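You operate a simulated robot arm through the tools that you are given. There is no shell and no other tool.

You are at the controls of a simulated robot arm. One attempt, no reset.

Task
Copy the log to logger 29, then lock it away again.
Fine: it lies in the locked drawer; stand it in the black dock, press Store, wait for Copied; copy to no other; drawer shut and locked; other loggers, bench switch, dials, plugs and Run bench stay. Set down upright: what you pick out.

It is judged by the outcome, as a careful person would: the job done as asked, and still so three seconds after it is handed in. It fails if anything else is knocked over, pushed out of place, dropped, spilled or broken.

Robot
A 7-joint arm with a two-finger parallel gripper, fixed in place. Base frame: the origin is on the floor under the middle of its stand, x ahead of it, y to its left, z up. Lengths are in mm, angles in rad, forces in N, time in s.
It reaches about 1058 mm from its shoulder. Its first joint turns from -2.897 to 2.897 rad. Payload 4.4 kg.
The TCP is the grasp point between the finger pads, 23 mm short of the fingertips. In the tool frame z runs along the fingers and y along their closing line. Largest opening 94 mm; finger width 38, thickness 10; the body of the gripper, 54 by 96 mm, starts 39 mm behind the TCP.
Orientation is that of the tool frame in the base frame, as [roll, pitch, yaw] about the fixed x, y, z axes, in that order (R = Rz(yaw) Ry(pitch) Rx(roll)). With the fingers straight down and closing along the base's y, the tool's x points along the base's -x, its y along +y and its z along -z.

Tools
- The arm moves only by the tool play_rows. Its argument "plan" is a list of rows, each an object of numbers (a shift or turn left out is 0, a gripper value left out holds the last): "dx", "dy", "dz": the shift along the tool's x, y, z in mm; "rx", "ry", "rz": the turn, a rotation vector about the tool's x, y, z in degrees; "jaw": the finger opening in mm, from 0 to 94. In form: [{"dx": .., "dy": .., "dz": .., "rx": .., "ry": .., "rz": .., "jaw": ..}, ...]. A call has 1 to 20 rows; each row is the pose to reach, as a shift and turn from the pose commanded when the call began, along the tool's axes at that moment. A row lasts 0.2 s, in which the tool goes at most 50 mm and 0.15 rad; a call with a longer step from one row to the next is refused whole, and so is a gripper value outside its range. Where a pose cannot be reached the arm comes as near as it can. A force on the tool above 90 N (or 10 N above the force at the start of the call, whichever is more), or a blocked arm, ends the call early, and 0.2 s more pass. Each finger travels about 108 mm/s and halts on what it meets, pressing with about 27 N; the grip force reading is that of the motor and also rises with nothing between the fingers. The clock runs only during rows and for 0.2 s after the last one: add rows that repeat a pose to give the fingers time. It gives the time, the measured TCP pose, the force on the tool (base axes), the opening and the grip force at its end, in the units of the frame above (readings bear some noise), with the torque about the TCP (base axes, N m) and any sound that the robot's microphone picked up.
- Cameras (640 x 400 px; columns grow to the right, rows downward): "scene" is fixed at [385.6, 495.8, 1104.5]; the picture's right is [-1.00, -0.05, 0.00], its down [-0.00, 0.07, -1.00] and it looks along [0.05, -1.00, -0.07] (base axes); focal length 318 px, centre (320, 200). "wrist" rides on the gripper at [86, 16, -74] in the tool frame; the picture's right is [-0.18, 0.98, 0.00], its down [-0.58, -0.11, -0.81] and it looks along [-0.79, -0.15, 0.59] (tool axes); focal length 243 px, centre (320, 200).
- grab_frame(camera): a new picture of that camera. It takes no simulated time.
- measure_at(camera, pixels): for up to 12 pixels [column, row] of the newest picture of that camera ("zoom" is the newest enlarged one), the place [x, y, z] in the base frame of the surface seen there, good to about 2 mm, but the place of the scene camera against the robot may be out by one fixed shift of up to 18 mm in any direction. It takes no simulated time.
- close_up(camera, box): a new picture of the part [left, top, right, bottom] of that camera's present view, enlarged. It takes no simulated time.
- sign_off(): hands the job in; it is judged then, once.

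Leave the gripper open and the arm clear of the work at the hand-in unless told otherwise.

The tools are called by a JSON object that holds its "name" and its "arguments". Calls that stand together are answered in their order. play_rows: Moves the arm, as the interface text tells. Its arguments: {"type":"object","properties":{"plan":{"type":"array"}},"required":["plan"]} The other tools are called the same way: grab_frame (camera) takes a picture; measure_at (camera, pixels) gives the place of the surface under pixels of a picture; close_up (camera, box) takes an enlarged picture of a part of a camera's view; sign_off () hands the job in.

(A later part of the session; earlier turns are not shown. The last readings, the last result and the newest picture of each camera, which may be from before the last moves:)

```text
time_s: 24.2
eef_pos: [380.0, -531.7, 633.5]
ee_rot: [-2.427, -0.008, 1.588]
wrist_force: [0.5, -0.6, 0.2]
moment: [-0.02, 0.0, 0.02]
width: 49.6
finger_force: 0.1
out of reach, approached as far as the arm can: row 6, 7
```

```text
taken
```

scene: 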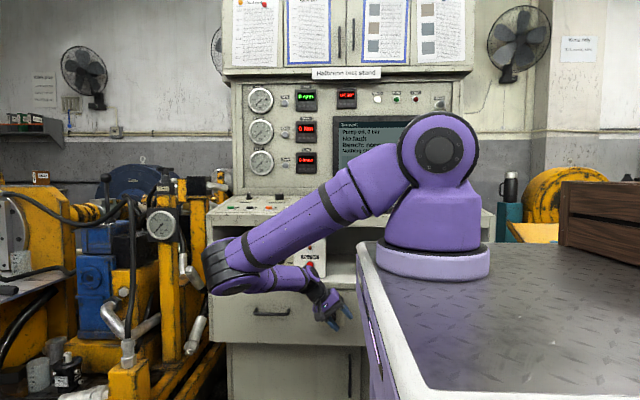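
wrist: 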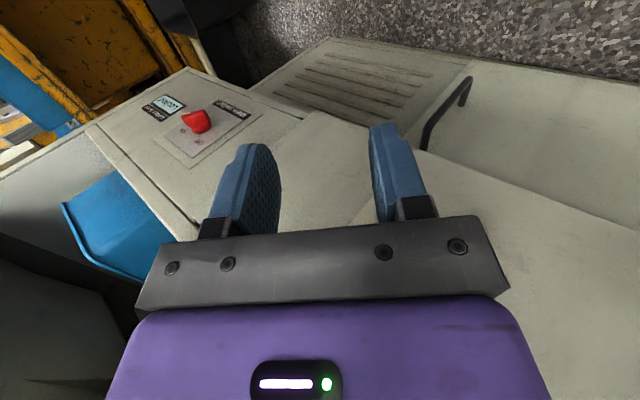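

Tilting toward +x is limited too: it stopped at (380,−532,634). I will go back to the straight-down pose at (410,−500,801), which the arm reaches well, and work the knob with vertical fingers.

{"name": "play_rows", "arguments": {"plan": [{"dx": 5, "dy": -14, "dz": -24, "rx": -7}, {"dx": 10, "dy": -29, "dz": -48, "rx": -14}, {"dx": 16, "dy": -43, "dz": -73, "rx": -21}, {"dx": 21, "dy": -58, "dz": -97, "rx": -28}, {"dx": 27, "dy": -72, "dz": -121, "rx": -35}, {"dx": 32, "dy": -87, "dz": -146, "rx": -41}, {"dx": 32, "dy": -87, "dz": -146, "rx": -41}]}}

{"name": "grab_frame", "arguments": {"camera": "scene"}}

```text
time_s: 25.8
eef_pos: [411.5, -501.3, 801.5]
ee_rot: [-3.124, -0.001, 1.571]
wrist_force: [-0.1, 0.1, -0.1]
moment: [0.02, 0.02, 0.01]
width: 50.2
finger_force: 0.0
```

```text
taken
```

scene: 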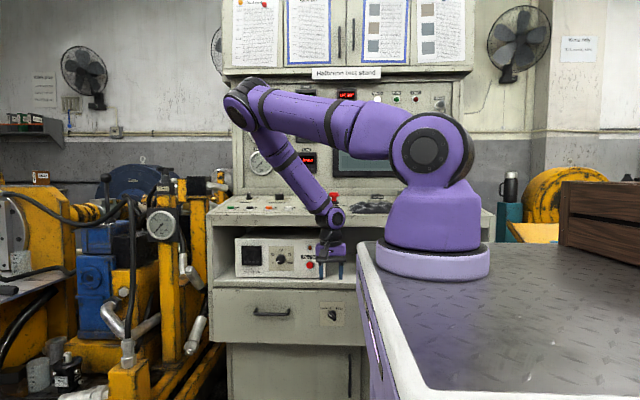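

Back at (411.5,−501,801), nearly vertical. I try descending straight down to z≈620 at y=−535 (fingers still short of the knob) to see if this is reachable.

{"name": "play_rows", "arguments": {"plan": [{"dx": -6, "dz": 32, "rx": -1}, {"dx": -12, "dz": 64, "rx": -1}, {"dx": -18, "dz": 96, "rx": -1}, {"dx": -24, "dz": 128, "rx": -1}, {"dx": -30, "dz": 160, "rx": -1}, {"dx": -35, "dz": 180, "rx": -1}]}}

{"name": "grab_frame", "arguments": {"camera": "scene"}}

{"name": "grab_frame", "arguments": {"camera": "wrist"}}

```text
time_s: 27.2
eef_pos: [408.9, -534.0, 621.8]
ee_rot: [3.14, 0.0, 1.573]
wrist_force: [1.0, 0.0, 1.4]
moment: [-0.04, 0.0, 0.0]
width: 49.8
finger_force: 0.0
```

```text
taken
```

scene: 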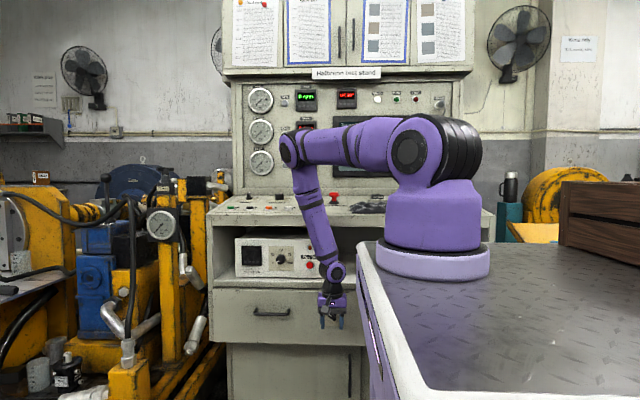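

```text
taken
```

wrist: 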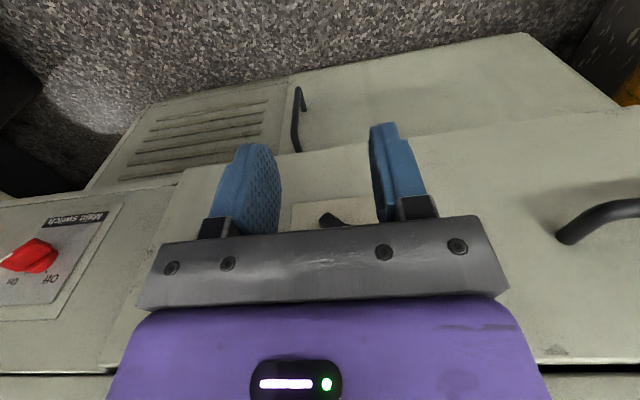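

Straight-down is reachable here: TCP (409,−534,622). The knob shows at wrist (333,217) just beyond the gripper body. I'll zoom in and measure it again to centre the jaws.

{"name": "close_up", "arguments": {"camera": "wrist", "box": [285, 190, 385, 250]}}

{"name": "measure_at", "arguments": {"camera": "zoom", "pixels": [[210, 160], [240, 150], [270, 165], [300, 175], [330, 200], [360, 205], [250, 190], [60, 100], [430, 60], [290, 215], [230, 175], [390, 205]]}}

```text
6.40 times, centred on (335, 220) of wrist
```

zoom: 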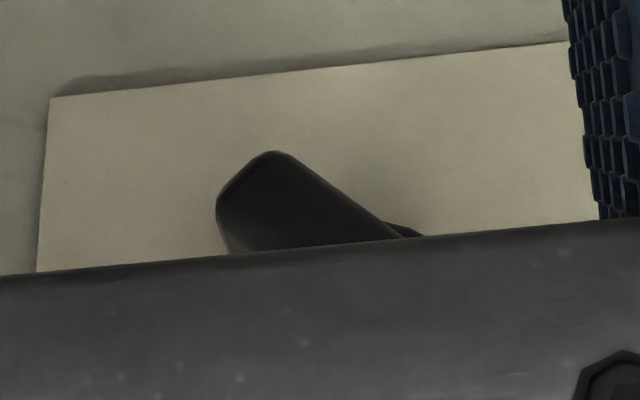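

```text
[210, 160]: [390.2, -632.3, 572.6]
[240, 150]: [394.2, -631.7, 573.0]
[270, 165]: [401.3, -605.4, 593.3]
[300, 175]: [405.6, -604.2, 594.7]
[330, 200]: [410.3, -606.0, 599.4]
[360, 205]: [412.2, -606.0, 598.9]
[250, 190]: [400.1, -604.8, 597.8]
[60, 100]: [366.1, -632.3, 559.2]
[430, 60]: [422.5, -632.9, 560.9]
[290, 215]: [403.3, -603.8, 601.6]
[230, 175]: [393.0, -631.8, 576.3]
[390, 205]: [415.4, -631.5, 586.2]
```

The bar's lower end measures about (398,−604,596), confirming the centre near (410,608). I now slide in to y=−597 with jaws 50 apart, one finger on each side of the bar.

{"name": "play_rows", "arguments": {"plan": [{"dx": -15, "dy": 1.1, "dz": 13, "jaw": 50}, {"dx": -32, "dy": 1.1, "dz": 13, "jaw": 50}, {"dx": -48, "dy": 1.1, "dz": 13, "jaw": 50}, {"dx": -63, "dy": 1.1, "dz": 13, "jaw": 50}, {"dx": -63, "dy": 1.1, "dz": 13, "jaw": 50}]}}

{"name": "close_up", "arguments": {"camera": "scene", "box": [290, 250, 370, 350]}}

{"name": "grab_frame", "arguments": {"camera": "wrist"}}

```text
time_s: 28.2
eef_pos: [410.2, -583.8, 605.2]
ee_rot: [3.14, -0.019, 1.57]
wrist_force: [2.1, 34.4, 5.3]
moment: [-2.98, 0.02, -0.08]
width: 50.0
finger_force: 0.1
stopped in row 5: the force on the tool passed its limit at 111 N (the readings are from after the stop); the commanded pose is now the measured one
```

```text
4.00 times, centred on (330, 300) of scene
```

zoom: 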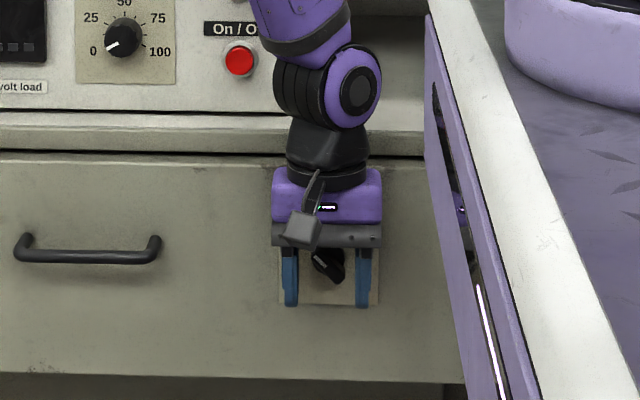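

```text
taken
```

wrist: 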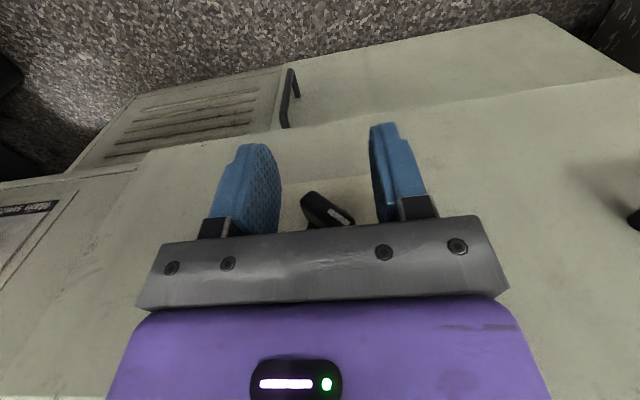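

The hand's wider part touched the shelf lip (contact ~88 mm above the TCP), so vertical fingers only reach y≈−584. I'll back off and lean the fingers forward 30° (tips toward the drawer), which keeps the hand clear while the fingertips reach the knob's bar.

{"name": "play_rows", "arguments": {"plan": [{"dx": 20}, {"dx": 35, "dz": -3, "ry": -6}, {"dx": 35, "dz": -6, "ry": -12}, {"dx": 35, "dz": -8, "ry": -18}, {"dx": 35, "dz": -8, "ry": -24}, {"dx": 35, "dz": -8, "ry": -30}, {"dx": 35, "dz": -8, "ry": -30}]}}

{"name": "close_up", "arguments": {"camera": "scene", "box": [290, 250, 370, 350]}}

{"name": "grab_frame", "arguments": {"camera": "wrist"}}

```text
time_s: 29.8
eef_pos: [411.2, -553.3, 615.1]
ee_rot: [-3.142, 0.511, 1.573]
wrist_force: [-0.6, -0.1, -0.5]
moment: [0.02, 0.0, 0.01]
width: 50.0
finger_force: 0.1
```

```text
4.00 times, centred on (330, 300) of scene
```

zoom: 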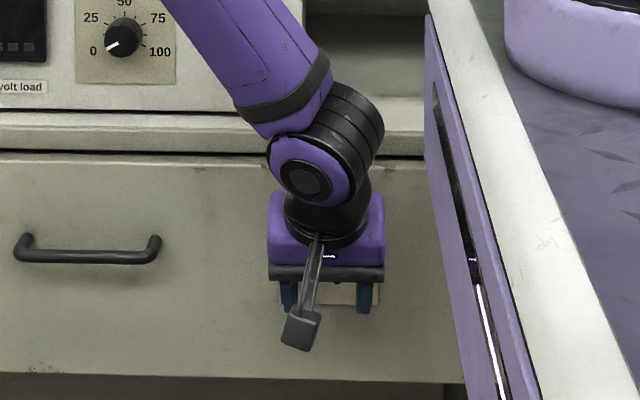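

```text
taken
```

wrist: 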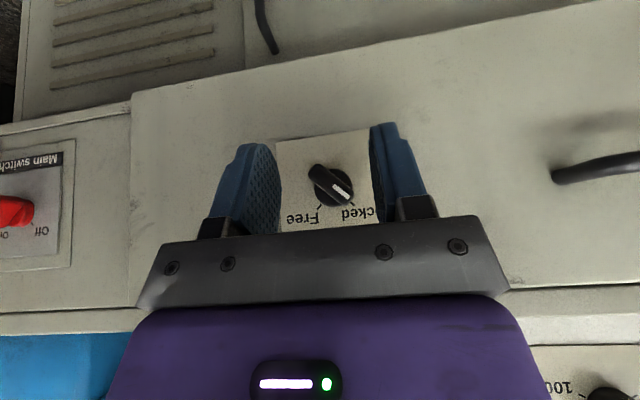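

The knob sits between the fingers in the wrist view (335,185), with its mark on the "…cked" side. I now move straight in to y≈−591, keeping jaws at 50.

{"name": "play_rows", "arguments": {"plan": [{"dx": -11, "dy": -1.2, "dz": 7}, {"dx": -22, "dy": -1.2, "dz": 14}, {"dx": -31.9, "dy": -1.2, "dz": 20.2}, {"dx": -31.9, "dy": -1.2, "dz": 20.2}]}}

{"name": "grab_frame", "arguments": {"camera": "wrist"}}

```text
time_s: 30.8
eef_pos: [409.5, -591.7, 613.6]
ee_rot: [-3.14, 0.509, 1.574]
wrist_force: [-0.6, -0.3, 0.3]
moment: [0.01, 0.0, 0.04]
width: 50.0
finger_force: 0.2
```

```text
taken
```

wrist: 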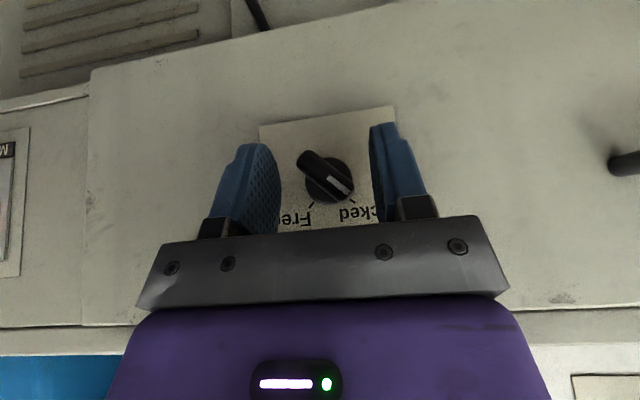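

No contact, jaws straddle the bar. I now close the jaws gradually so the two pads swing the bar toward upright.

{"name": "play_rows", "arguments": {"plan": [{"jaw": 40}, {"jaw": 33}, {"jaw": 27}, {"jaw": 22}, {"jaw": 18}, {"jaw": 15}, {"jaw": 12}, {"jaw": 12}]}}

{"name": "grab_frame", "arguments": {"camera": "wrist"}}

{"name": "close_up", "arguments": {"camera": "wrist", "box": [250, 110, 410, 230]}}

```text
time_s: 32.6
eef_pos: [409.4, -590.6, 611.4]
ee_rot: [-3.14, 0.51, 1.573]
wrist_force: [4.6, 1.3, -1.6]
moment: [0.06, -0.01, 0.09]
width: 13.9
finger_force: 2.0
```

```text
taken
```

wrist: 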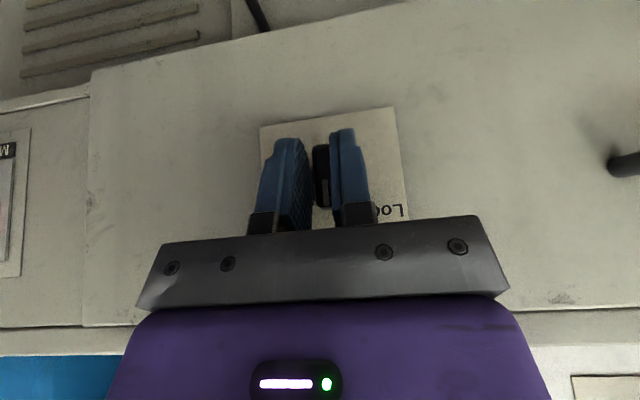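

```text
3.33 times, centred on (330, 170) of wrist
```

zoom: 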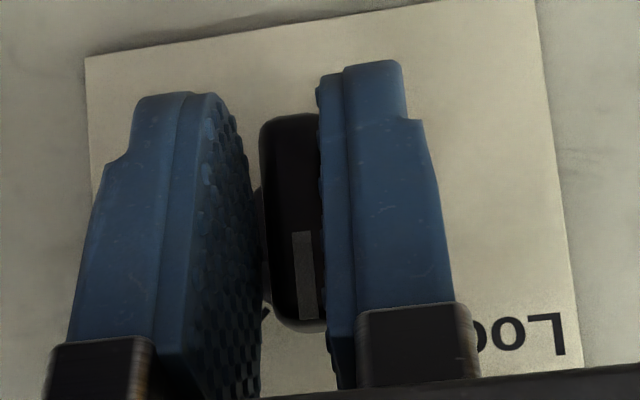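

The pads swung the bar upright (opening 13.9 mm). Now I open to 50, rise about 24 mm so the left fingertip is beside the bar's upper end only, then push it toward Free (−x) in small steps.

{"name": "play_rows", "arguments": {"plan": [{"jaw": 30}, {"jaw": 50}, {"jaw": 50}, {"dx": -6, "dz": -10.5, "jaw": 50}, {"dx": -11.5, "dz": -20.6, "jaw": 50}, {"dx": -11.5, "dy": -8, "dz": -20.6, "jaw": 50}, {"dx": -11.5, "dy": -15, "dz": -20.6, "jaw": 50}, {"dx": -11.5, "dy": -17, "dz": -20.6, "jaw": 50}, {"dx": -11.5, "dy": -19, "dz": -20.6, "jaw": 50}, {"dx": -11.5, "dy": -21, "dz": -20.6, "jaw": 50}, {"dx": -11.5, "dy": -22, "dz": -20.6, "jaw": 50}]}}

{"name": "grab_frame", "arguments": {"camera": "wrist"}}

{"name": "close_up", "arguments": {"camera": "wrist", "box": [250, 110, 410, 230]}}

```text
time_s: 35.0
eef_pos: [387.3, -591.6, 634.7]
ee_rot: [-3.139, 0.51, 1.573]
wrist_force: [2.4, 0.5, 1.8]
moment: [-0.07, -0.1, 0.02]
width: 50.9
finger_force: 1.7
```

```text
taken
```

wrist: 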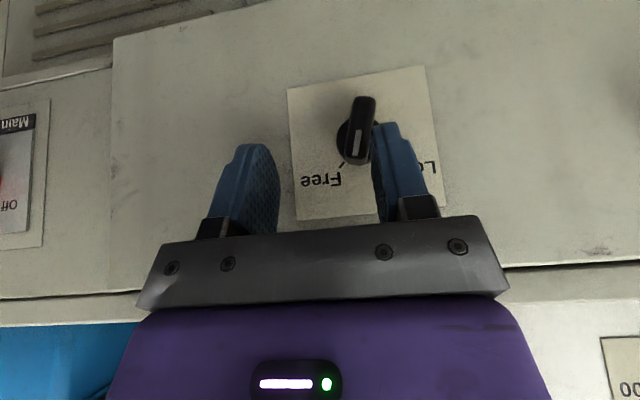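

```text
3.33 times, centred on (330, 170) of wrist
```

zoom: 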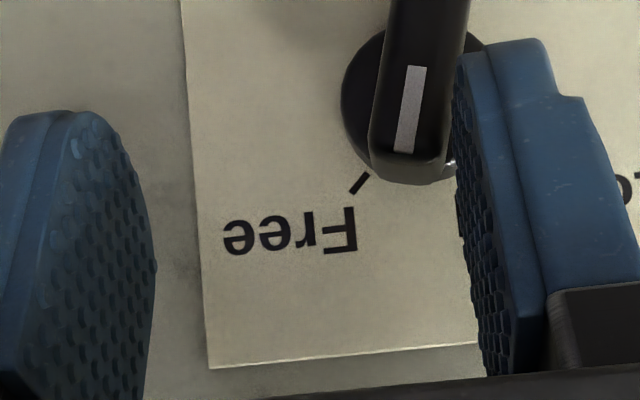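

The bar has turned past upright toward Free with only ~2 N on the tool. I keep pushing 6 mm more in small steps.

{"name": "play_rows", "arguments": {"plan": [{"dy": -2}, {"dy": -4}, {"dy": -6}, {"dy": -6}]}}

{"name": "close_up", "arguments": {"camera": "wrist", "box": [250, 90, 410, 210]}}

```text
time_s: 36.0
eef_pos: [382.5, -591.5, 635.0]
ee_rot: [-3.14, 0.51, 1.571]
wrist_force: [1.7, 1.6, 1.6]
moment: [-0.01, -0.07, 0.03]
width: 50.7
finger_force: 0.5
```

```text
3.33 times, centred on (330, 150) of wrist
```

zoom: 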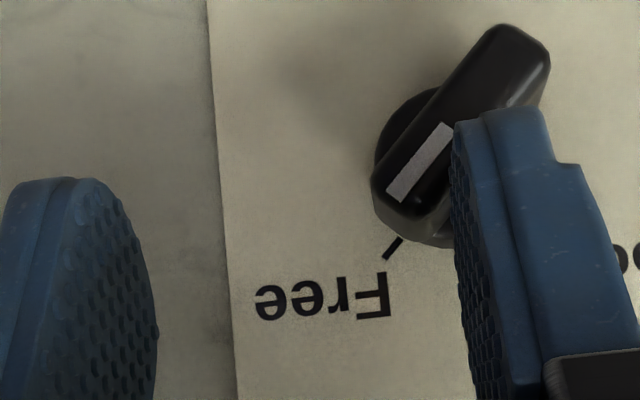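

The mark now points nearly at the Free tick. I push 3 mm more to make sure it reaches its end position.

{"name": "play_rows", "arguments": {"plan": [{"dy": -1}, {"dy": -2}, {"dy": -3}, {"dy": -3}]}}

{"name": "close_up", "arguments": {"camera": "wrist", "box": [250, 90, 410, 210]}}

```text
time_s: 37.0
eef_pos: [379.3, -590.6, 636.1]
ee_rot: [-3.14, 0.51, 1.572]
wrist_force: [6.7, 2.6, 4.0]
moment: [-0.03, -0.21, 0.12]
width: 53.3
finger_force: 3.4
```

```text
3.33 times, centred on (330, 150) of wrist
```

zoom: 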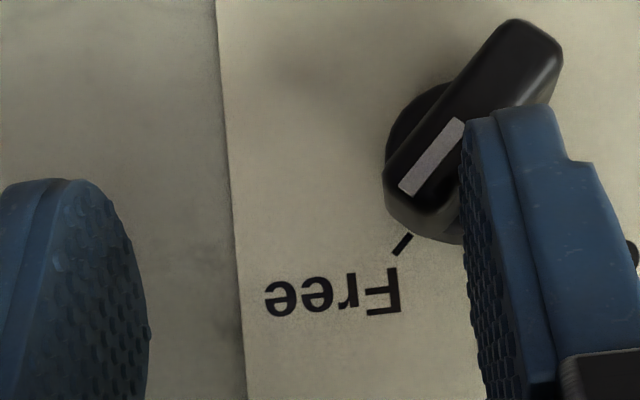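

The force rose and the finger was pushed back (opening 53 mm), so the knob is on its Free stop. I release to the left and back away from the face.

{"name": "play_rows", "arguments": {"plan": [{"dy": 4}, {"dy": 8}, {"dx": 15, "dy": 8, "dz": -8}, {"dx": 30, "dy": 8, "dz": -17}, {"dx": 44, "dy": 8, "dz": -25}]}}

{"name": "grab_frame", "arguments": {"camera": "wrist"}}

{"name": "close_up", "arguments": {"camera": "wrist", "box": [250, 120, 410, 240]}}

```text
time_s: 38.2
eef_pos: [385.8, -540.3, 636.2]
ee_rot: [-3.14, 0.509, 1.573]
wrist_force: [0.5, -0.7, 0.0]
moment: [0.04, 0.01, 0.01]
width: 50.0
finger_force: 0.0
```

```text
taken
```

wrist: 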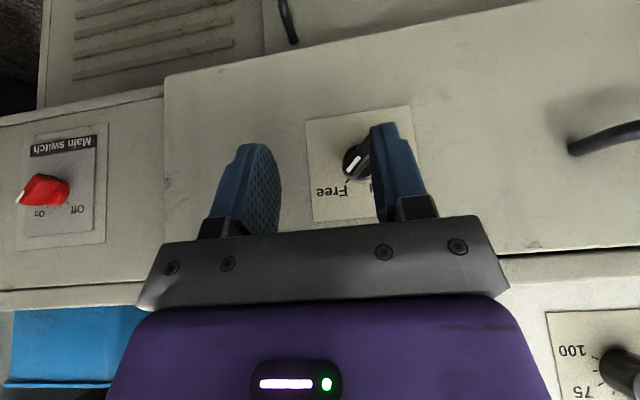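

```text
3.33 times, centred on (330, 180) of wrist
```

zoom: 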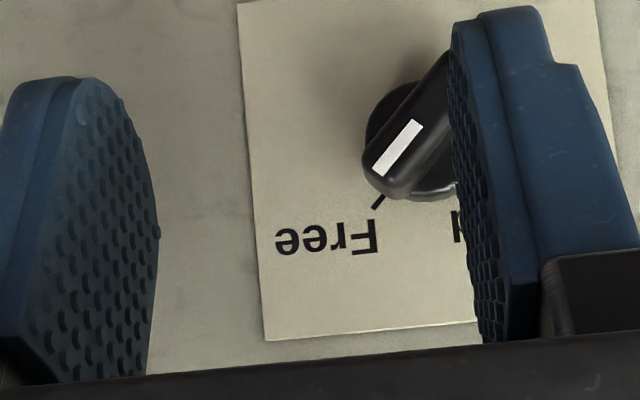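

The knob reads Free. Next is the handle. I first straighten the gripper to vertical while rising and backing off to about (386,−480,746).

{"name": "play_rows", "arguments": {"plan": [{"dx": 0, "dz": -31, "ry": 7.3}, {"dx": -1, "dz": -62, "ry": 14.6}, {"dx": -1, "dz": -94, "ry": 21.9}, {"dx": -1.5, "dz": -125, "ry": 29.2}, {"dx": -1.5, "dz": -125, "ry": 29.2}]}}

```text
time_s: 39.4
eef_pos: [386.1, -480.9, 746.0]
ee_rot: [-3.141, -0.001, 1.572]
wrist_force: [-0.6, 0.0, -0.1]
moment: [0.02, 0.01, -0.02]
width: 49.8
finger_force: 0.1
```

Vertical at (386,−481,746). Now I turn −90° about the tool axis (back to the start heading) while moving +x to about x=590, in front of the handle.

{"name": "play_rows", "arguments": {"plan": [{"dy": 18, "dz": -2, "rz": -8}, {"dy": 36, "dz": -4, "rz": -16}, {"dy": 54, "dz": -6, "rz": -24}, {"dy": 72, "dz": -8, "rz": -32}, {"dy": 90, "dz": -10, "rz": -40}, {"dy": 108, "dz": -10, "rz": -48}, {"dy": 126, "dz": -10, "rz": -56}, {"dy": 145, "dz": -10, "rz": -64}, {"dy": 165, "dz": -10, "rz": -72}, {"dy": 185, "dz": -10, "rz": -80}, {"dy": 204, "dz": -10, "rz": -88}, {"dy": 204, "dz": -10, "rz": -90}]}}

{"name": "grab_frame", "arguments": {"camera": "wrist"}}

{"name": "grab_frame", "arguments": {"camera": "scene"}}

```text
time_s: 42.0
eef_pos: [590.1, -481.3, 756.4]
ee_rot: [-3.141, -0.001, -3.14]
wrist_force: [0.1, 0.1, -0.8]
moment: [0.02, -0.02, 0.0]
width: 49.9
finger_force: 0.1
```

```text
taken
```

wrist: 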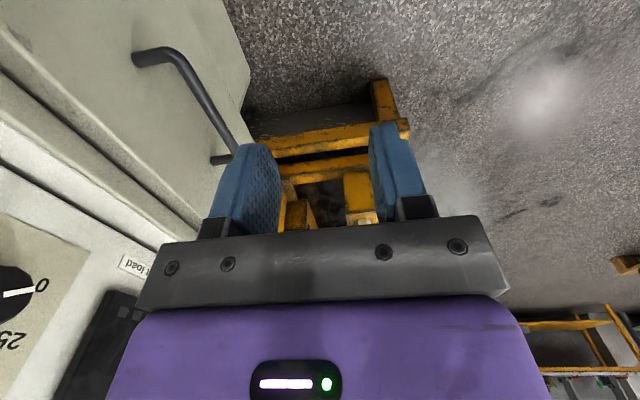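

```text
taken
```

scene: 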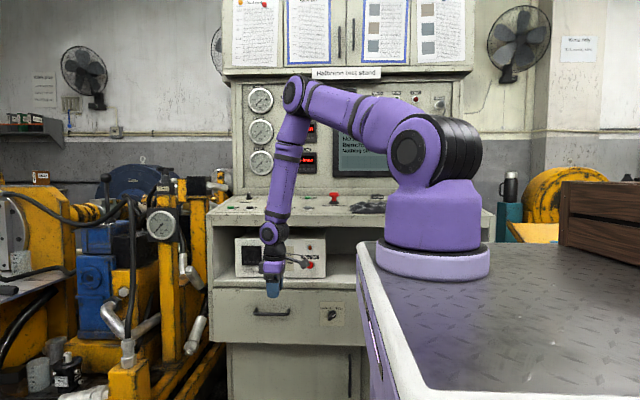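

The handle is visible in the wrist view from (135,57) to (230,155). I measure it in this view to fix its position in the robot's frame.

{"name": "measure_at", "arguments": {"camera": "wrist", "pixels": [[145, 57], [165, 52], [180, 65], [195, 90], [205, 108], [215, 125], [225, 142], [232, 152], [222, 160], [140, 90], [190, 120], [60, 100]]}}

{"name": "close_up", "arguments": {"camera": "wrist", "box": [100, 20, 260, 180]}}

```text
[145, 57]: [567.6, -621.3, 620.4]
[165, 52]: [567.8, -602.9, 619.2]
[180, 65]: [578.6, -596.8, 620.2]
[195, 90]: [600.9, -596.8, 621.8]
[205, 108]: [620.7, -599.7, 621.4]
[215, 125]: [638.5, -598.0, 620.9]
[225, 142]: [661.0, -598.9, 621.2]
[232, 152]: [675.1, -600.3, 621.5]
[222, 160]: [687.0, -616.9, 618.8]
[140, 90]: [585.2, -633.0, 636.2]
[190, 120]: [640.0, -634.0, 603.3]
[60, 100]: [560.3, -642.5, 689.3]
```

```text
2.50 times, centred on (180, 100) of wrist
```

zoom: 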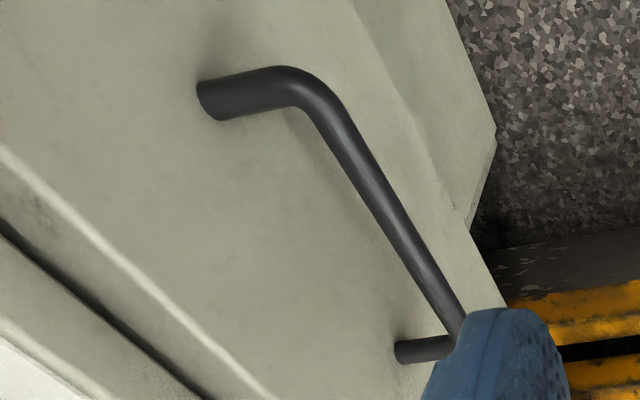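

Handle bar centre ≈ (626,−598,617), running along x from 570 to 682. I tilt the gripper 45° (fingers pointing forward-down) at a stand-off 70 mm back from it, jaw 28, so one finger can pass behind the bar.

{"name": "play_rows", "arguments": {"plan": [{"dx": -6, "dy": -10, "dz": 14, "rx": 7.5, "jaw": 40}, {"dx": -12, "dy": -21, "dz": 28, "rx": 15, "jaw": 28}, {"dx": -18, "dy": -32, "dz": 43, "rx": 22.5, "jaw": 28}, {"dx": -24, "dy": -42, "dz": 57, "rx": 30, "jaw": 28}, {"dx": -30, "dy": -53, "dz": 71, "rx": 37.5, "jaw": 28}, {"dx": -36, "dy": -63.5, "dz": 85.5, "rx": 45, "jaw": 28}, {"dx": -36, "dy": -63.5, "dz": 85.5, "rx": 45, "jaw": 28}]}}

{"name": "grab_frame", "arguments": {"camera": "wrist"}}

{"name": "grab_frame", "arguments": {"camera": "scene"}}

```text
time_s: 43.6
eef_pos: [627.4, -544.8, 671.7]
ee_rot: [-2.356, 0.001, -3.14]
wrist_force: [-0.6, -0.1, -0.2]
moment: [0.01, 0.01, 0.03]
width: 28.1
finger_force: 0.1
```

```text
taken
```

wrist: 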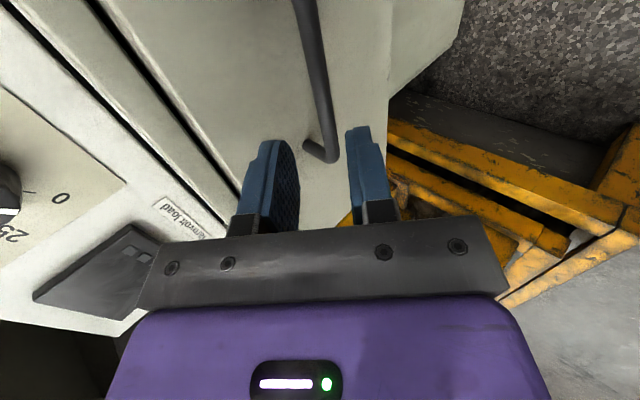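

```text
taken
```

scene: 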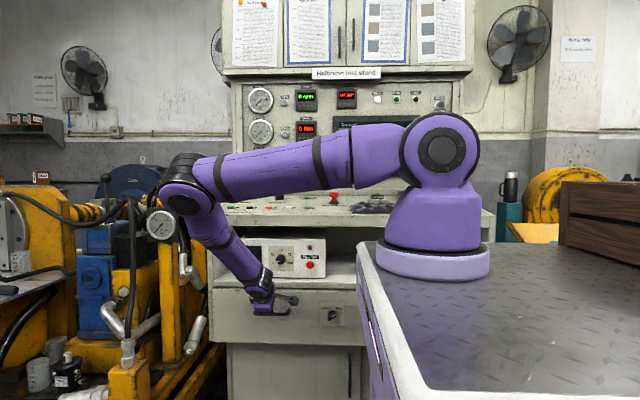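

The pose was reached. The bar runs from (305,0) to (328,150) between the fingers in the wrist view. I measure it again to fine-tune alignment.

{"name": "measure_at", "arguments": {"camera": "wrist", "pixels": [[305, 10], [311, 35], [316, 60], [319, 85], [323, 110], [326, 135], [328, 150], [312, 60], [321, 60], [310, 148], [280, 100], [350, 100]]}}

```text
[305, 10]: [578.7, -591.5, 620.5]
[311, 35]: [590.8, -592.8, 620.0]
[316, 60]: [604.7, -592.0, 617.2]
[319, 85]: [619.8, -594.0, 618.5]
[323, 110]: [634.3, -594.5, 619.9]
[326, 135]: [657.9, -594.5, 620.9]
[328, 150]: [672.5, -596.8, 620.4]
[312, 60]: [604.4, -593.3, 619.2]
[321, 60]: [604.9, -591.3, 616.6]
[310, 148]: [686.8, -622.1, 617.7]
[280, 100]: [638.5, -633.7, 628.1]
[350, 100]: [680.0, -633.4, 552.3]
```

The bar centre is near (626,−597,616): 76 mm ahead along the fingers, 2.5 mm off-centre. I advance 70 mm with a 2.5 mm correction.

{"name": "play_rows", "arguments": {"plan": [{"dy": 2.5, "dz": 20}, {"dy": 2.5, "dz": 40}, {"dy": 2.5, "dz": 55}, {"dy": 2.5, "dz": 65}, {"dy": 2.5, "dz": 70}]}}

{"name": "grab_frame", "arguments": {"camera": "wrist"}}

{"name": "close_up", "arguments": {"camera": "scene", "box": [220, 250, 340, 350]}}

```text
time_s: 44.8
eef_pos: [626.9, -591.2, 619.4]
ee_rot: [-2.356, -0.002, -3.141]
wrist_force: [0.0, 0.1, -0.8]
moment: [0.02, 0.02, -0.02]
width: 27.8
finger_force: 0.0
```

```text
taken
```

wrist: 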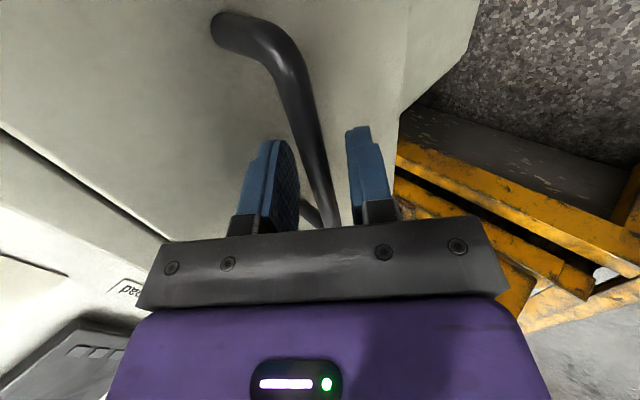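

```text
4.00 times, centred on (280, 300) of scene
```

zoom: 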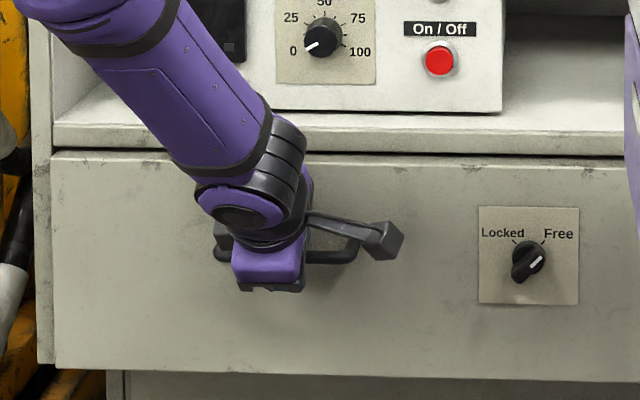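

The bar sits between the fingers and the knob reads Free in the scene view. I close the jaws on the bar.

{"name": "play_rows", "arguments": {"plan": [{"jaw": 20}, {"jaw": 14}, {"jaw": 9}, {"jaw": 6}, {"jaw": 4}, {"jaw": 4}]}}

```text
time_s: 46.2
eef_pos: [625.9, -592.4, 620.4]
ee_rot: [-2.355, -0.001, -3.141]
wrist_force: [-0.6, -2.4, 16.9]
moment: [-0.16, 1.46, 0.87]
width: 11.6
finger_force: 44.9
```

The bar is gripped (11.6 mm, 45 N). I pull straight toward +y, 40 mm first, gently.

{"name": "play_rows", "arguments": {"plan": [{"dy": 2.8, "dz": -4.2}, {"dy": 6.4, "dz": -7.8}, {"dy": 12, "dz": -13.5}, {"dy": 19, "dz": -20.5}, {"dy": 27.5, "dz": -29}]}}

{"name": "close_up", "arguments": {"camera": "scene", "box": [200, 240, 380, 360]}}

```text
time_s: 47.4
eef_pos: [626.7, -552.8, 619.5]
ee_rot: [-2.358, -0.001, 3.141]
wrist_force: [-0.6, 0.6, 6.1]
moment: [-0.01, 0.85, 1.66]
width: 11.5
finger_force: 45.1
```

```text
3.33 times, centred on (290, 300) of scene
```

zoom: 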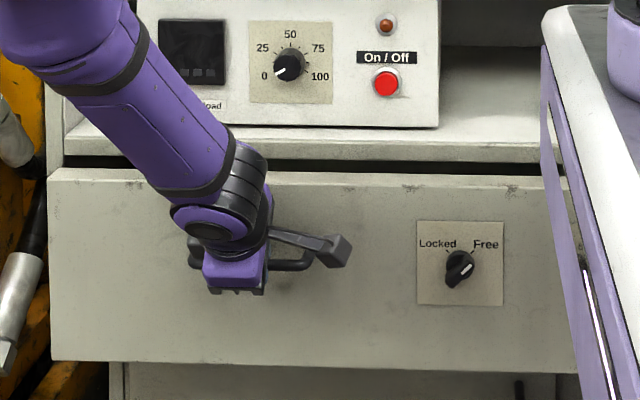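

The drawer moves freely (now open 40 mm). I pull a further 180 mm straight out.

{"name": "play_rows", "arguments": {"plan": [{"dy": 10.6, "dz": -10.6}, {"dy": 24.7, "dz": -24.7}, {"dy": 38.9, "dz": -38.9}, {"dy": 53, "dz": -53}, {"dy": 67.2, "dz": -67.2}, {"dy": 81.3, "dz": -81.3}, {"dy": 95.5, "dz": -95.5}, {"dy": 109.6, "dz": -109.6}, {"dy": 120, "dz": -120}, {"dy": 127.3, "dz": -127.3}]}}

{"name": "grab_frame", "arguments": {"camera": "scene"}}

{"name": "grab_frame", "arguments": {"camera": "wrist"}}

```text
time_s: 49.6
eef_pos: [626.6, -371.4, 620.8]
ee_rot: [-2.356, 0.0, -3.14]
wrist_force: [9.5, 0.2, 13.2]
moment: [-0.11, 1.31, 1.02]
width: 11.7
finger_force: 45.1
```

```text
taken
```

scene: 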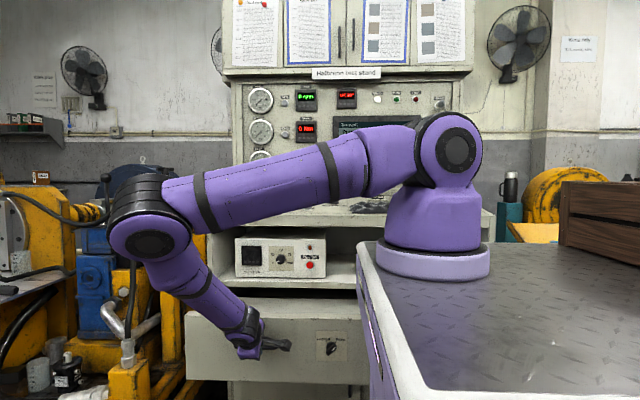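

```text
taken
```

wrist: 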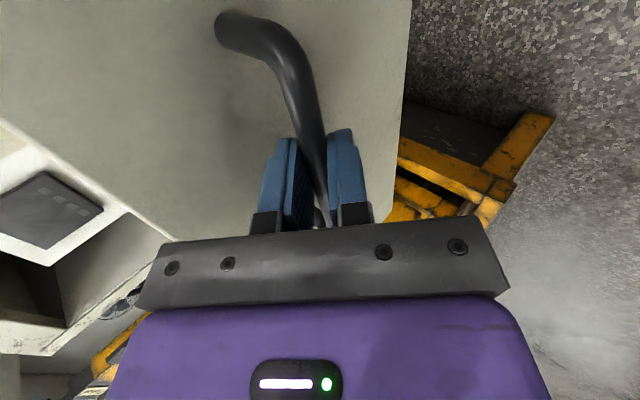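

The drawer is open about 220 mm. I release the handle (jaw 28) and retract along the finger axis.

{"name": "play_rows", "arguments": {"plan": [{"jaw": 20}, {"jaw": 28}, {"jaw": 28}, {"dz": -15, "jaw": 28}, {"dz": -35, "jaw": 28}, {"dz": -60, "jaw": 28}, {"dz": -90, "jaw": 28}, {"dz": -120, "jaw": 28}]}}

{"name": "grab_frame", "arguments": {"camera": "scene"}}

```text
time_s: 51.4
eef_pos: [624.5, -289.8, 704.8]
ee_rot: [-2.355, -0.002, -3.14]
wrist_force: [-0.5, -0.6, 0.4]
moment: [0.0, 0.01, 0.01]
width: 28.1
finger_force: 0.1
```

```text
taken
```

scene: 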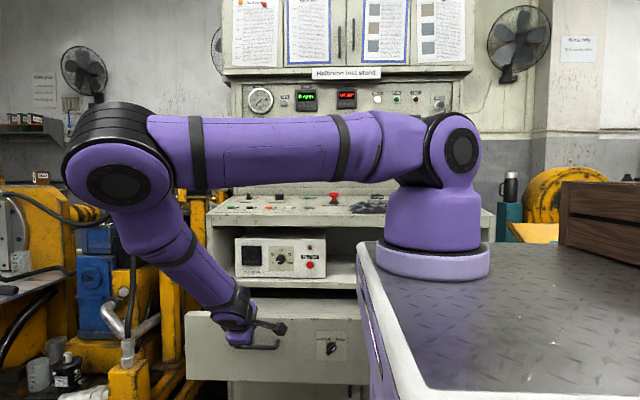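

Clear of the handle. Now I straighten up and rise to about (560,−400,850) over the open drawer.

{"name": "play_rows", "arguments": {"plan": [{"dx": 8, "dy": -28, "dz": -10, "rx": -5}, {"dx": 18, "dy": -58, "dz": -16, "rx": -13}, {"dx": 30, "dy": -90, "dz": -20, "rx": -21}, {"dx": 42, "dy": -122, "dz": -23, "rx": -29}, {"dx": 54, "dy": -153, "dz": -25, "rx": -37}, {"dx": 64, "dy": -180, "dz": -25, "rx": -45}, {"dx": 64, "dy": -180, "dz": -25, "rx": -45}]}}

{"name": "grab_frame", "arguments": {"camera": "scene"}}

{"name": "grab_frame", "arguments": {"camera": "wrist"}}

```text
time_s: 53.0
eef_pos: [561.8, -397.1, 849.7]
ee_rot: [3.141, -0.001, -3.138]
wrist_force: [-0.9, 1.0, 0.7]
moment: [0.04, -0.04, -0.01]
width: 28.2
finger_force: 0.0
```

```text
taken
```

scene: 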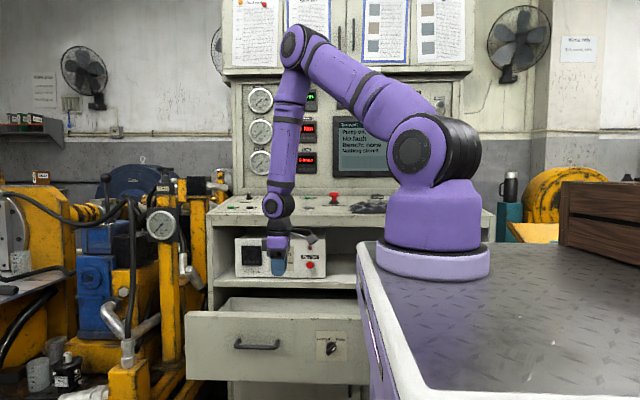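

```text
taken
```

wrist: 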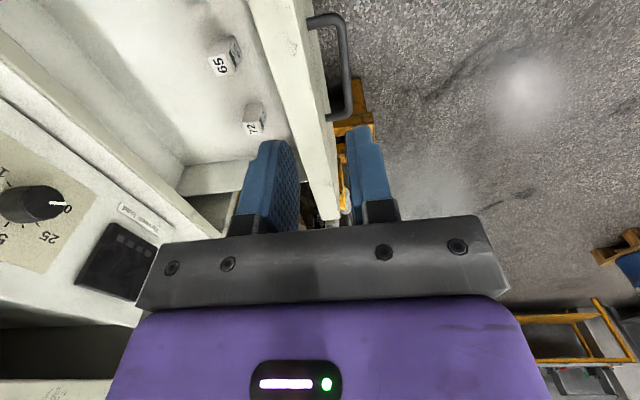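

I can see small white loggers in the drawer with numbers on top (65 and 72). I move and tilt so the camera looks down into the rest of the drawer to find 29.

{"name": "play_rows", "arguments": {"plan": [{"dx": 18, "dy": -22, "dz": 10, "ry": 7.5}, {"dx": 36, "dy": -44, "dz": 20, "ry": 15}, {"dx": 54, "dy": -66, "dz": 30, "ry": 22.5}, {"dx": 71, "dy": -80, "dz": 40, "ry": 30}, {"dx": 71, "dy": -80, "dz": 40, "ry": 30}]}}

{"name": "grab_frame", "arguments": {"camera": "wrist"}}

```text
time_s: 54.2
eef_pos: [490.4, -477.6, 811.8]
ee_rot: [-3.141, -0.527, -3.139]
wrist_force: [0.1, -0.5, -1.2]
moment: [0.0, 0.02, -0.01]
width: 28.1
finger_force: 0.0
```

```text
taken
```

wrist: 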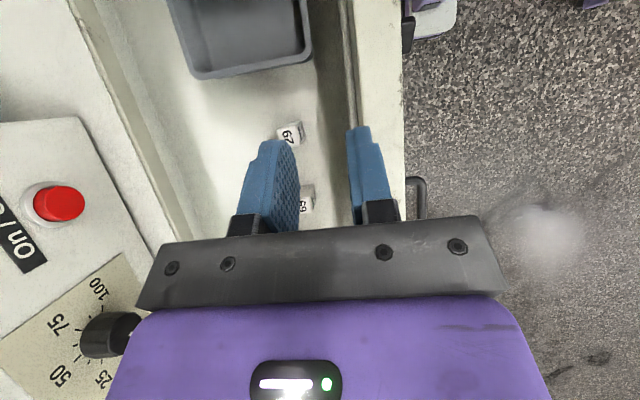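

I see a grey bin (250,30) and more loggers near (292,133) and (305,200). I zoom to read the numbers.

{"name": "close_up", "arguments": {"camera": "wrist", "box": [250, 100, 350, 220]}}

{"name": "close_up", "arguments": {"camera": "wrist", "box": [150, 0, 330, 100]}}

{"name": "measure_at", "arguments": {"camera": "wrist", "pixels": [[292, 133], [305, 200], [250, 40], [240, 110], [340, 60], [375, 60], [150, 150], [200, 75], [308, 20], [180, 10], [352, 130], [230, 150]]}}

```text
3.33 times, centred on (300, 160) of wrist
```

zoom: 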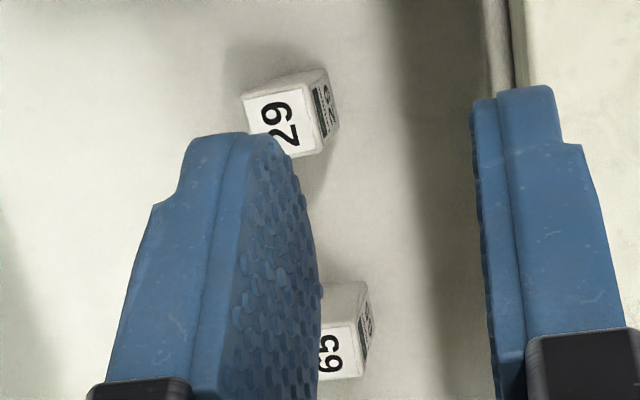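

```text
3.56 times, centred on (240, 50) of wrist
```

zoom: 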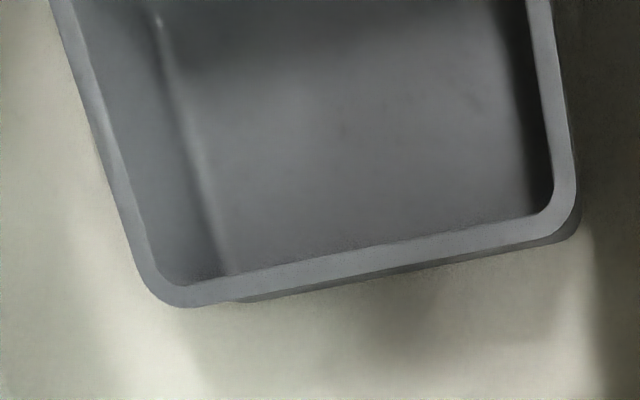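

```text
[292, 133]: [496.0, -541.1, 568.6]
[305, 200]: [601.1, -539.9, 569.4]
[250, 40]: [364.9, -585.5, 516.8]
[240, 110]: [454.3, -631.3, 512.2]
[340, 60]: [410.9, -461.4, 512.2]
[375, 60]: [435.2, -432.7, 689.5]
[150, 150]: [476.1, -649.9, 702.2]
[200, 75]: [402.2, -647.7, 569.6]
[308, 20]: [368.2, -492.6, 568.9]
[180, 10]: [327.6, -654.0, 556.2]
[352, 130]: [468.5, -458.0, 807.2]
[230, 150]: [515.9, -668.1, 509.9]
```

The logger at wrist (292,133) seems to read "29" but could be confused with "62" depending on which way up it is. I zoom further to be certain.

{"name": "close_up", "arguments": {"camera": "wrist", "box": [272, 115, 312, 150]}}

{"name": "close_up", "arguments": {"camera": "wrist", "box": [292, 180, 322, 220]}}

```text
11.43 times, centred on (292, 132) of wrist
```

zoom: 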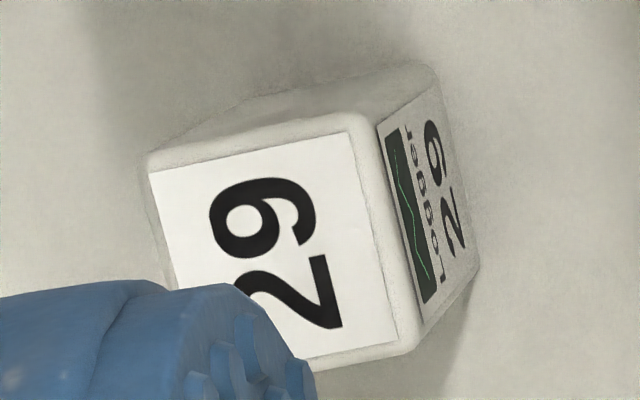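

```text
10.00 times, centred on (307, 200) of wrist
```

zoom: 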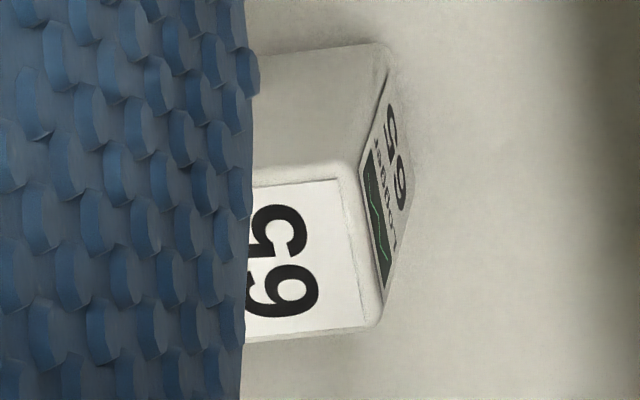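

It is clearly logger 29: the side label also reads "Logger 29" upright, facing +y. I measure its top corners and height for the grasp.

{"name": "close_up", "arguments": {"camera": "wrist", "box": [272, 115, 312, 150]}}

{"name": "measure_at", "arguments": {"camera": "zoom", "pixels": [[155, 175], [360, 125], [410, 340], [385, 130], [475, 265], [430, 310], [430, 75], [300, 100], [320, 345], [425, 150], [520, 300], [240, 240]]}}

```text
11.43 times, centred on (292, 132) of wrist
```

zoom: 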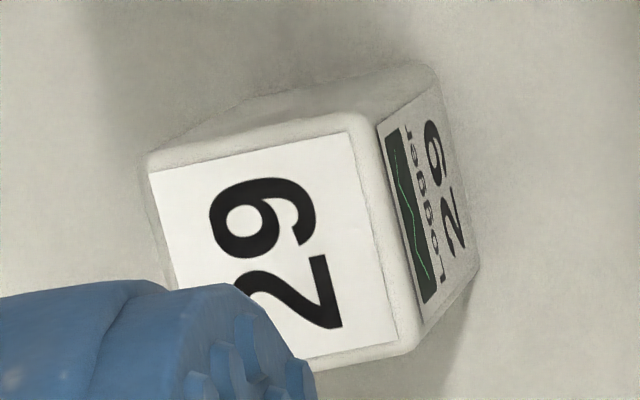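

```text
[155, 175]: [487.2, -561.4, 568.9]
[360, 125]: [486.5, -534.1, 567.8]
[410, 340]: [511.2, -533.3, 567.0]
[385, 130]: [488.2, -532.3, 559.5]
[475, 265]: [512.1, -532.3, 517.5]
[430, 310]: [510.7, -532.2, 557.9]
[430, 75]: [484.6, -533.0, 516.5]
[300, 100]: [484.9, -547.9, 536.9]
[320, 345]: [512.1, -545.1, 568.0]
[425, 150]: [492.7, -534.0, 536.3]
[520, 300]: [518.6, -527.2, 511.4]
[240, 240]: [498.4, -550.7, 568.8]
```

Logger 29: x 485–513, y −562…−532, z 512–568 (about 28 × 30 × 56 mm), square to the axes. I straighten the gripper and move to just above it at (499,−547,760), opening the jaws to 60.

{"name": "play_rows", "arguments": {"plan": [{"dx": -8, "dy": -17, "dz": 10, "ry": -7.5, "jaw": 45}, {"dx": -17, "dy": -35, "dz": 20, "ry": -15, "jaw": 60}, {"dx": -25, "dy": -52, "dz": 30, "ry": -22.5, "jaw": 60}, {"dx": -33.6, "dy": -69.4, "dz": 40.6, "ry": -30.2, "jaw": 60}, {"dx": -33.6, "dy": -69.4, "dz": 40.6, "ry": -30.2, "jaw": 60}]}}

{"name": "grab_frame", "arguments": {"camera": "wrist"}}

{"name": "grab_frame", "arguments": {"camera": "scene"}}

```text
time_s: 55.4
eef_pos: [500.1, -546.5, 758.2]
ee_rot: [3.141, 0.003, 3.14]
wrist_force: [-0.1, -0.5, 0.2]
moment: [-0.01, 0.01, 0.01]
width: 59.8
finger_force: 0.1
```

```text
taken
```

wrist: 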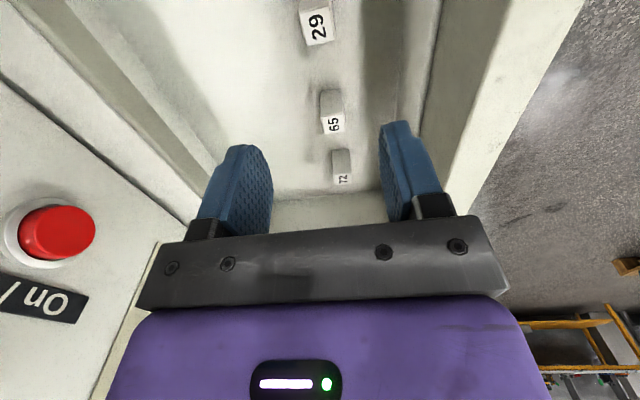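

```text
taken
```

scene: 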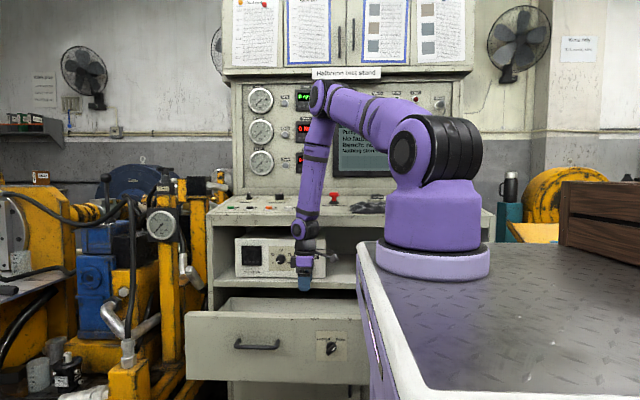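

All three loggers (29, 65, 72) show in line. I verify 29's top position from this straight view at (316,22).

{"name": "close_up", "arguments": {"camera": "wrist", "box": [285, 0, 365, 50]}}

{"name": "measure_at", "arguments": {"camera": "zoom", "pixels": [[150, 335], [370, 310], [345, 80], [180, 100], [260, 200], [150, 250], [365, 200], [120, 100], [250, 355], [140, 300], [375, 280], [270, 325]]}}

```text
8.00 times, centred on (325, 25) of wrist
```

zoom: 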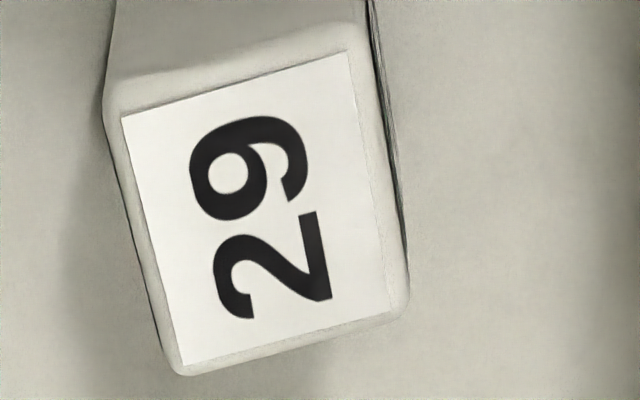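

```text
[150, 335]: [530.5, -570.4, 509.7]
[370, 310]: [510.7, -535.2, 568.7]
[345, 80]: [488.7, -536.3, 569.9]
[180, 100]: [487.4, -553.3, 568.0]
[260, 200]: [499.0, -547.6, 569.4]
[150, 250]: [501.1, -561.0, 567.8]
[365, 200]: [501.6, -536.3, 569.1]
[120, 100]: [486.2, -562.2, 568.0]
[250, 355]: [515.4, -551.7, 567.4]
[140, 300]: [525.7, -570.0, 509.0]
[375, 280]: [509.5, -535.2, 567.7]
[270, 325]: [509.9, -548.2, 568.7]
```

Centre confirmed at (499.5,−547.3), top z≈568.5. I descend to TCP z=560 with the jaws open 60.

{"name": "play_rows", "arguments": {"plan": [{"dx": 0.6, "dy": -0.8, "dz": 40, "jaw": 60}, {"dx": 0.6, "dy": -0.8, "dz": 80, "jaw": 60}, {"dx": 0.6, "dy": -0.8, "dz": 120, "jaw": 60}, {"dx": 0.6, "dy": -0.8, "dz": 155, "jaw": 60}, {"dx": 0.6, "dy": -0.8, "dz": 180, "jaw": 60}, {"dx": 0.6, "dy": -0.8, "dz": 198, "jaw": 60}, {"dx": 0.6, "dy": -0.8, "dz": 198, "jaw": 60}]}}

{"name": "grab_frame", "arguments": {"camera": "wrist"}}

{"name": "grab_frame", "arguments": {"camera": "scene"}}

```text
time_s: 57.0
eef_pos: [501.0, -545.8, 559.7]
ee_rot: [-3.141, 0.001, 3.14]
wrist_force: [0.7, 0.1, 0.8]
moment: [0.05, -0.02, 0.03]
width: 60.0
finger_force: 0.0
```

```text
taken
```

wrist: 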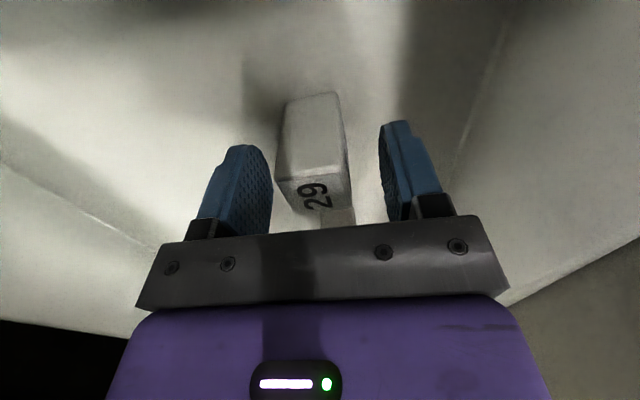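

```text
taken
```

scene: 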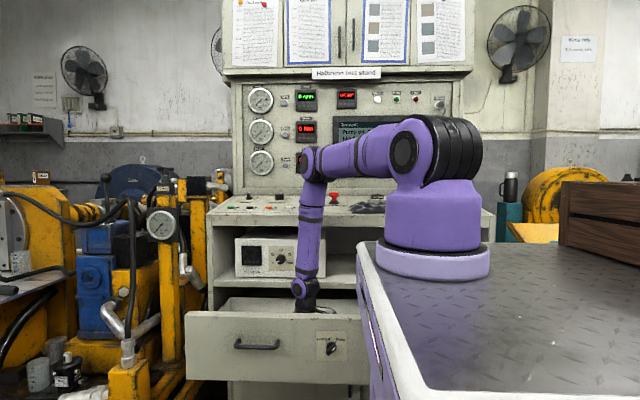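

The logger stands between the fingers. I close gently onto it.

{"name": "play_rows", "arguments": {"plan": [{"jaw": 50}, {"jaw": 42}, {"jaw": 36}, {"jaw": 32}, {"jaw": 29}, {"jaw": 26}, {"jaw": 24}, {"jaw": 24}]}}

```text
time_s: 58.8
eef_pos: [500.2, -545.7, 559.9]
ee_rot: [-3.142, 0.001, 3.14]
wrist_force: [0.2, 1.2, 0.2]
moment: [-0.01, -0.02, -0.04]
width: 30.1
finger_force: 27.0
```

Gripped: width 30.1 mm, 27 N. I lift straight up 200 mm and check.

{"name": "play_rows", "arguments": {"plan": [{"dz": -8}, {"dz": -25}, {"dz": -50}, {"dz": -85}, {"dz": -120}, {"dz": -160}, {"dz": -200}, {"dz": -200}]}}

{"name": "grab_frame", "arguments": {"camera": "wrist"}}

{"name": "grab_frame", "arguments": {"camera": "scene"}}

```text
time_s: 60.6
eef_pos: [498.8, -545.3, 760.4]
ee_rot: [-3.141, 0.002, 3.141]
wrist_force: [-0.3, 0.2, -0.1]
moment: [0.02, -0.01, 0.0]
width: 23.8
finger_force: 0.0
```

```text
taken
```

wrist: 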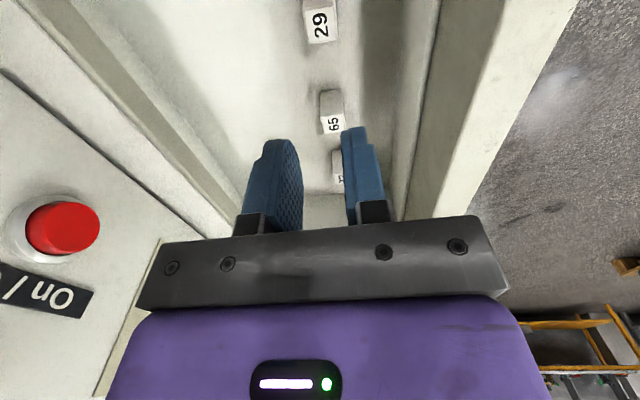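

```text
taken
```

scene: 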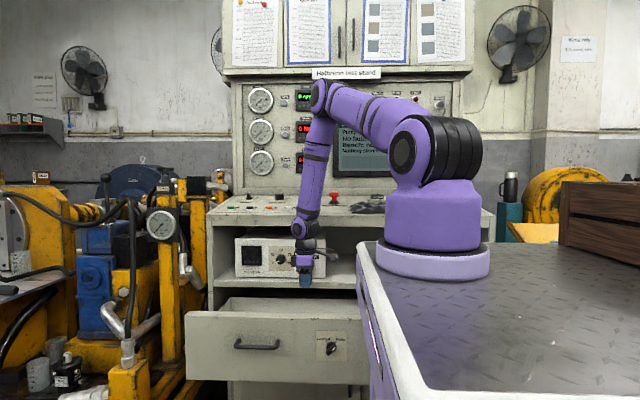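

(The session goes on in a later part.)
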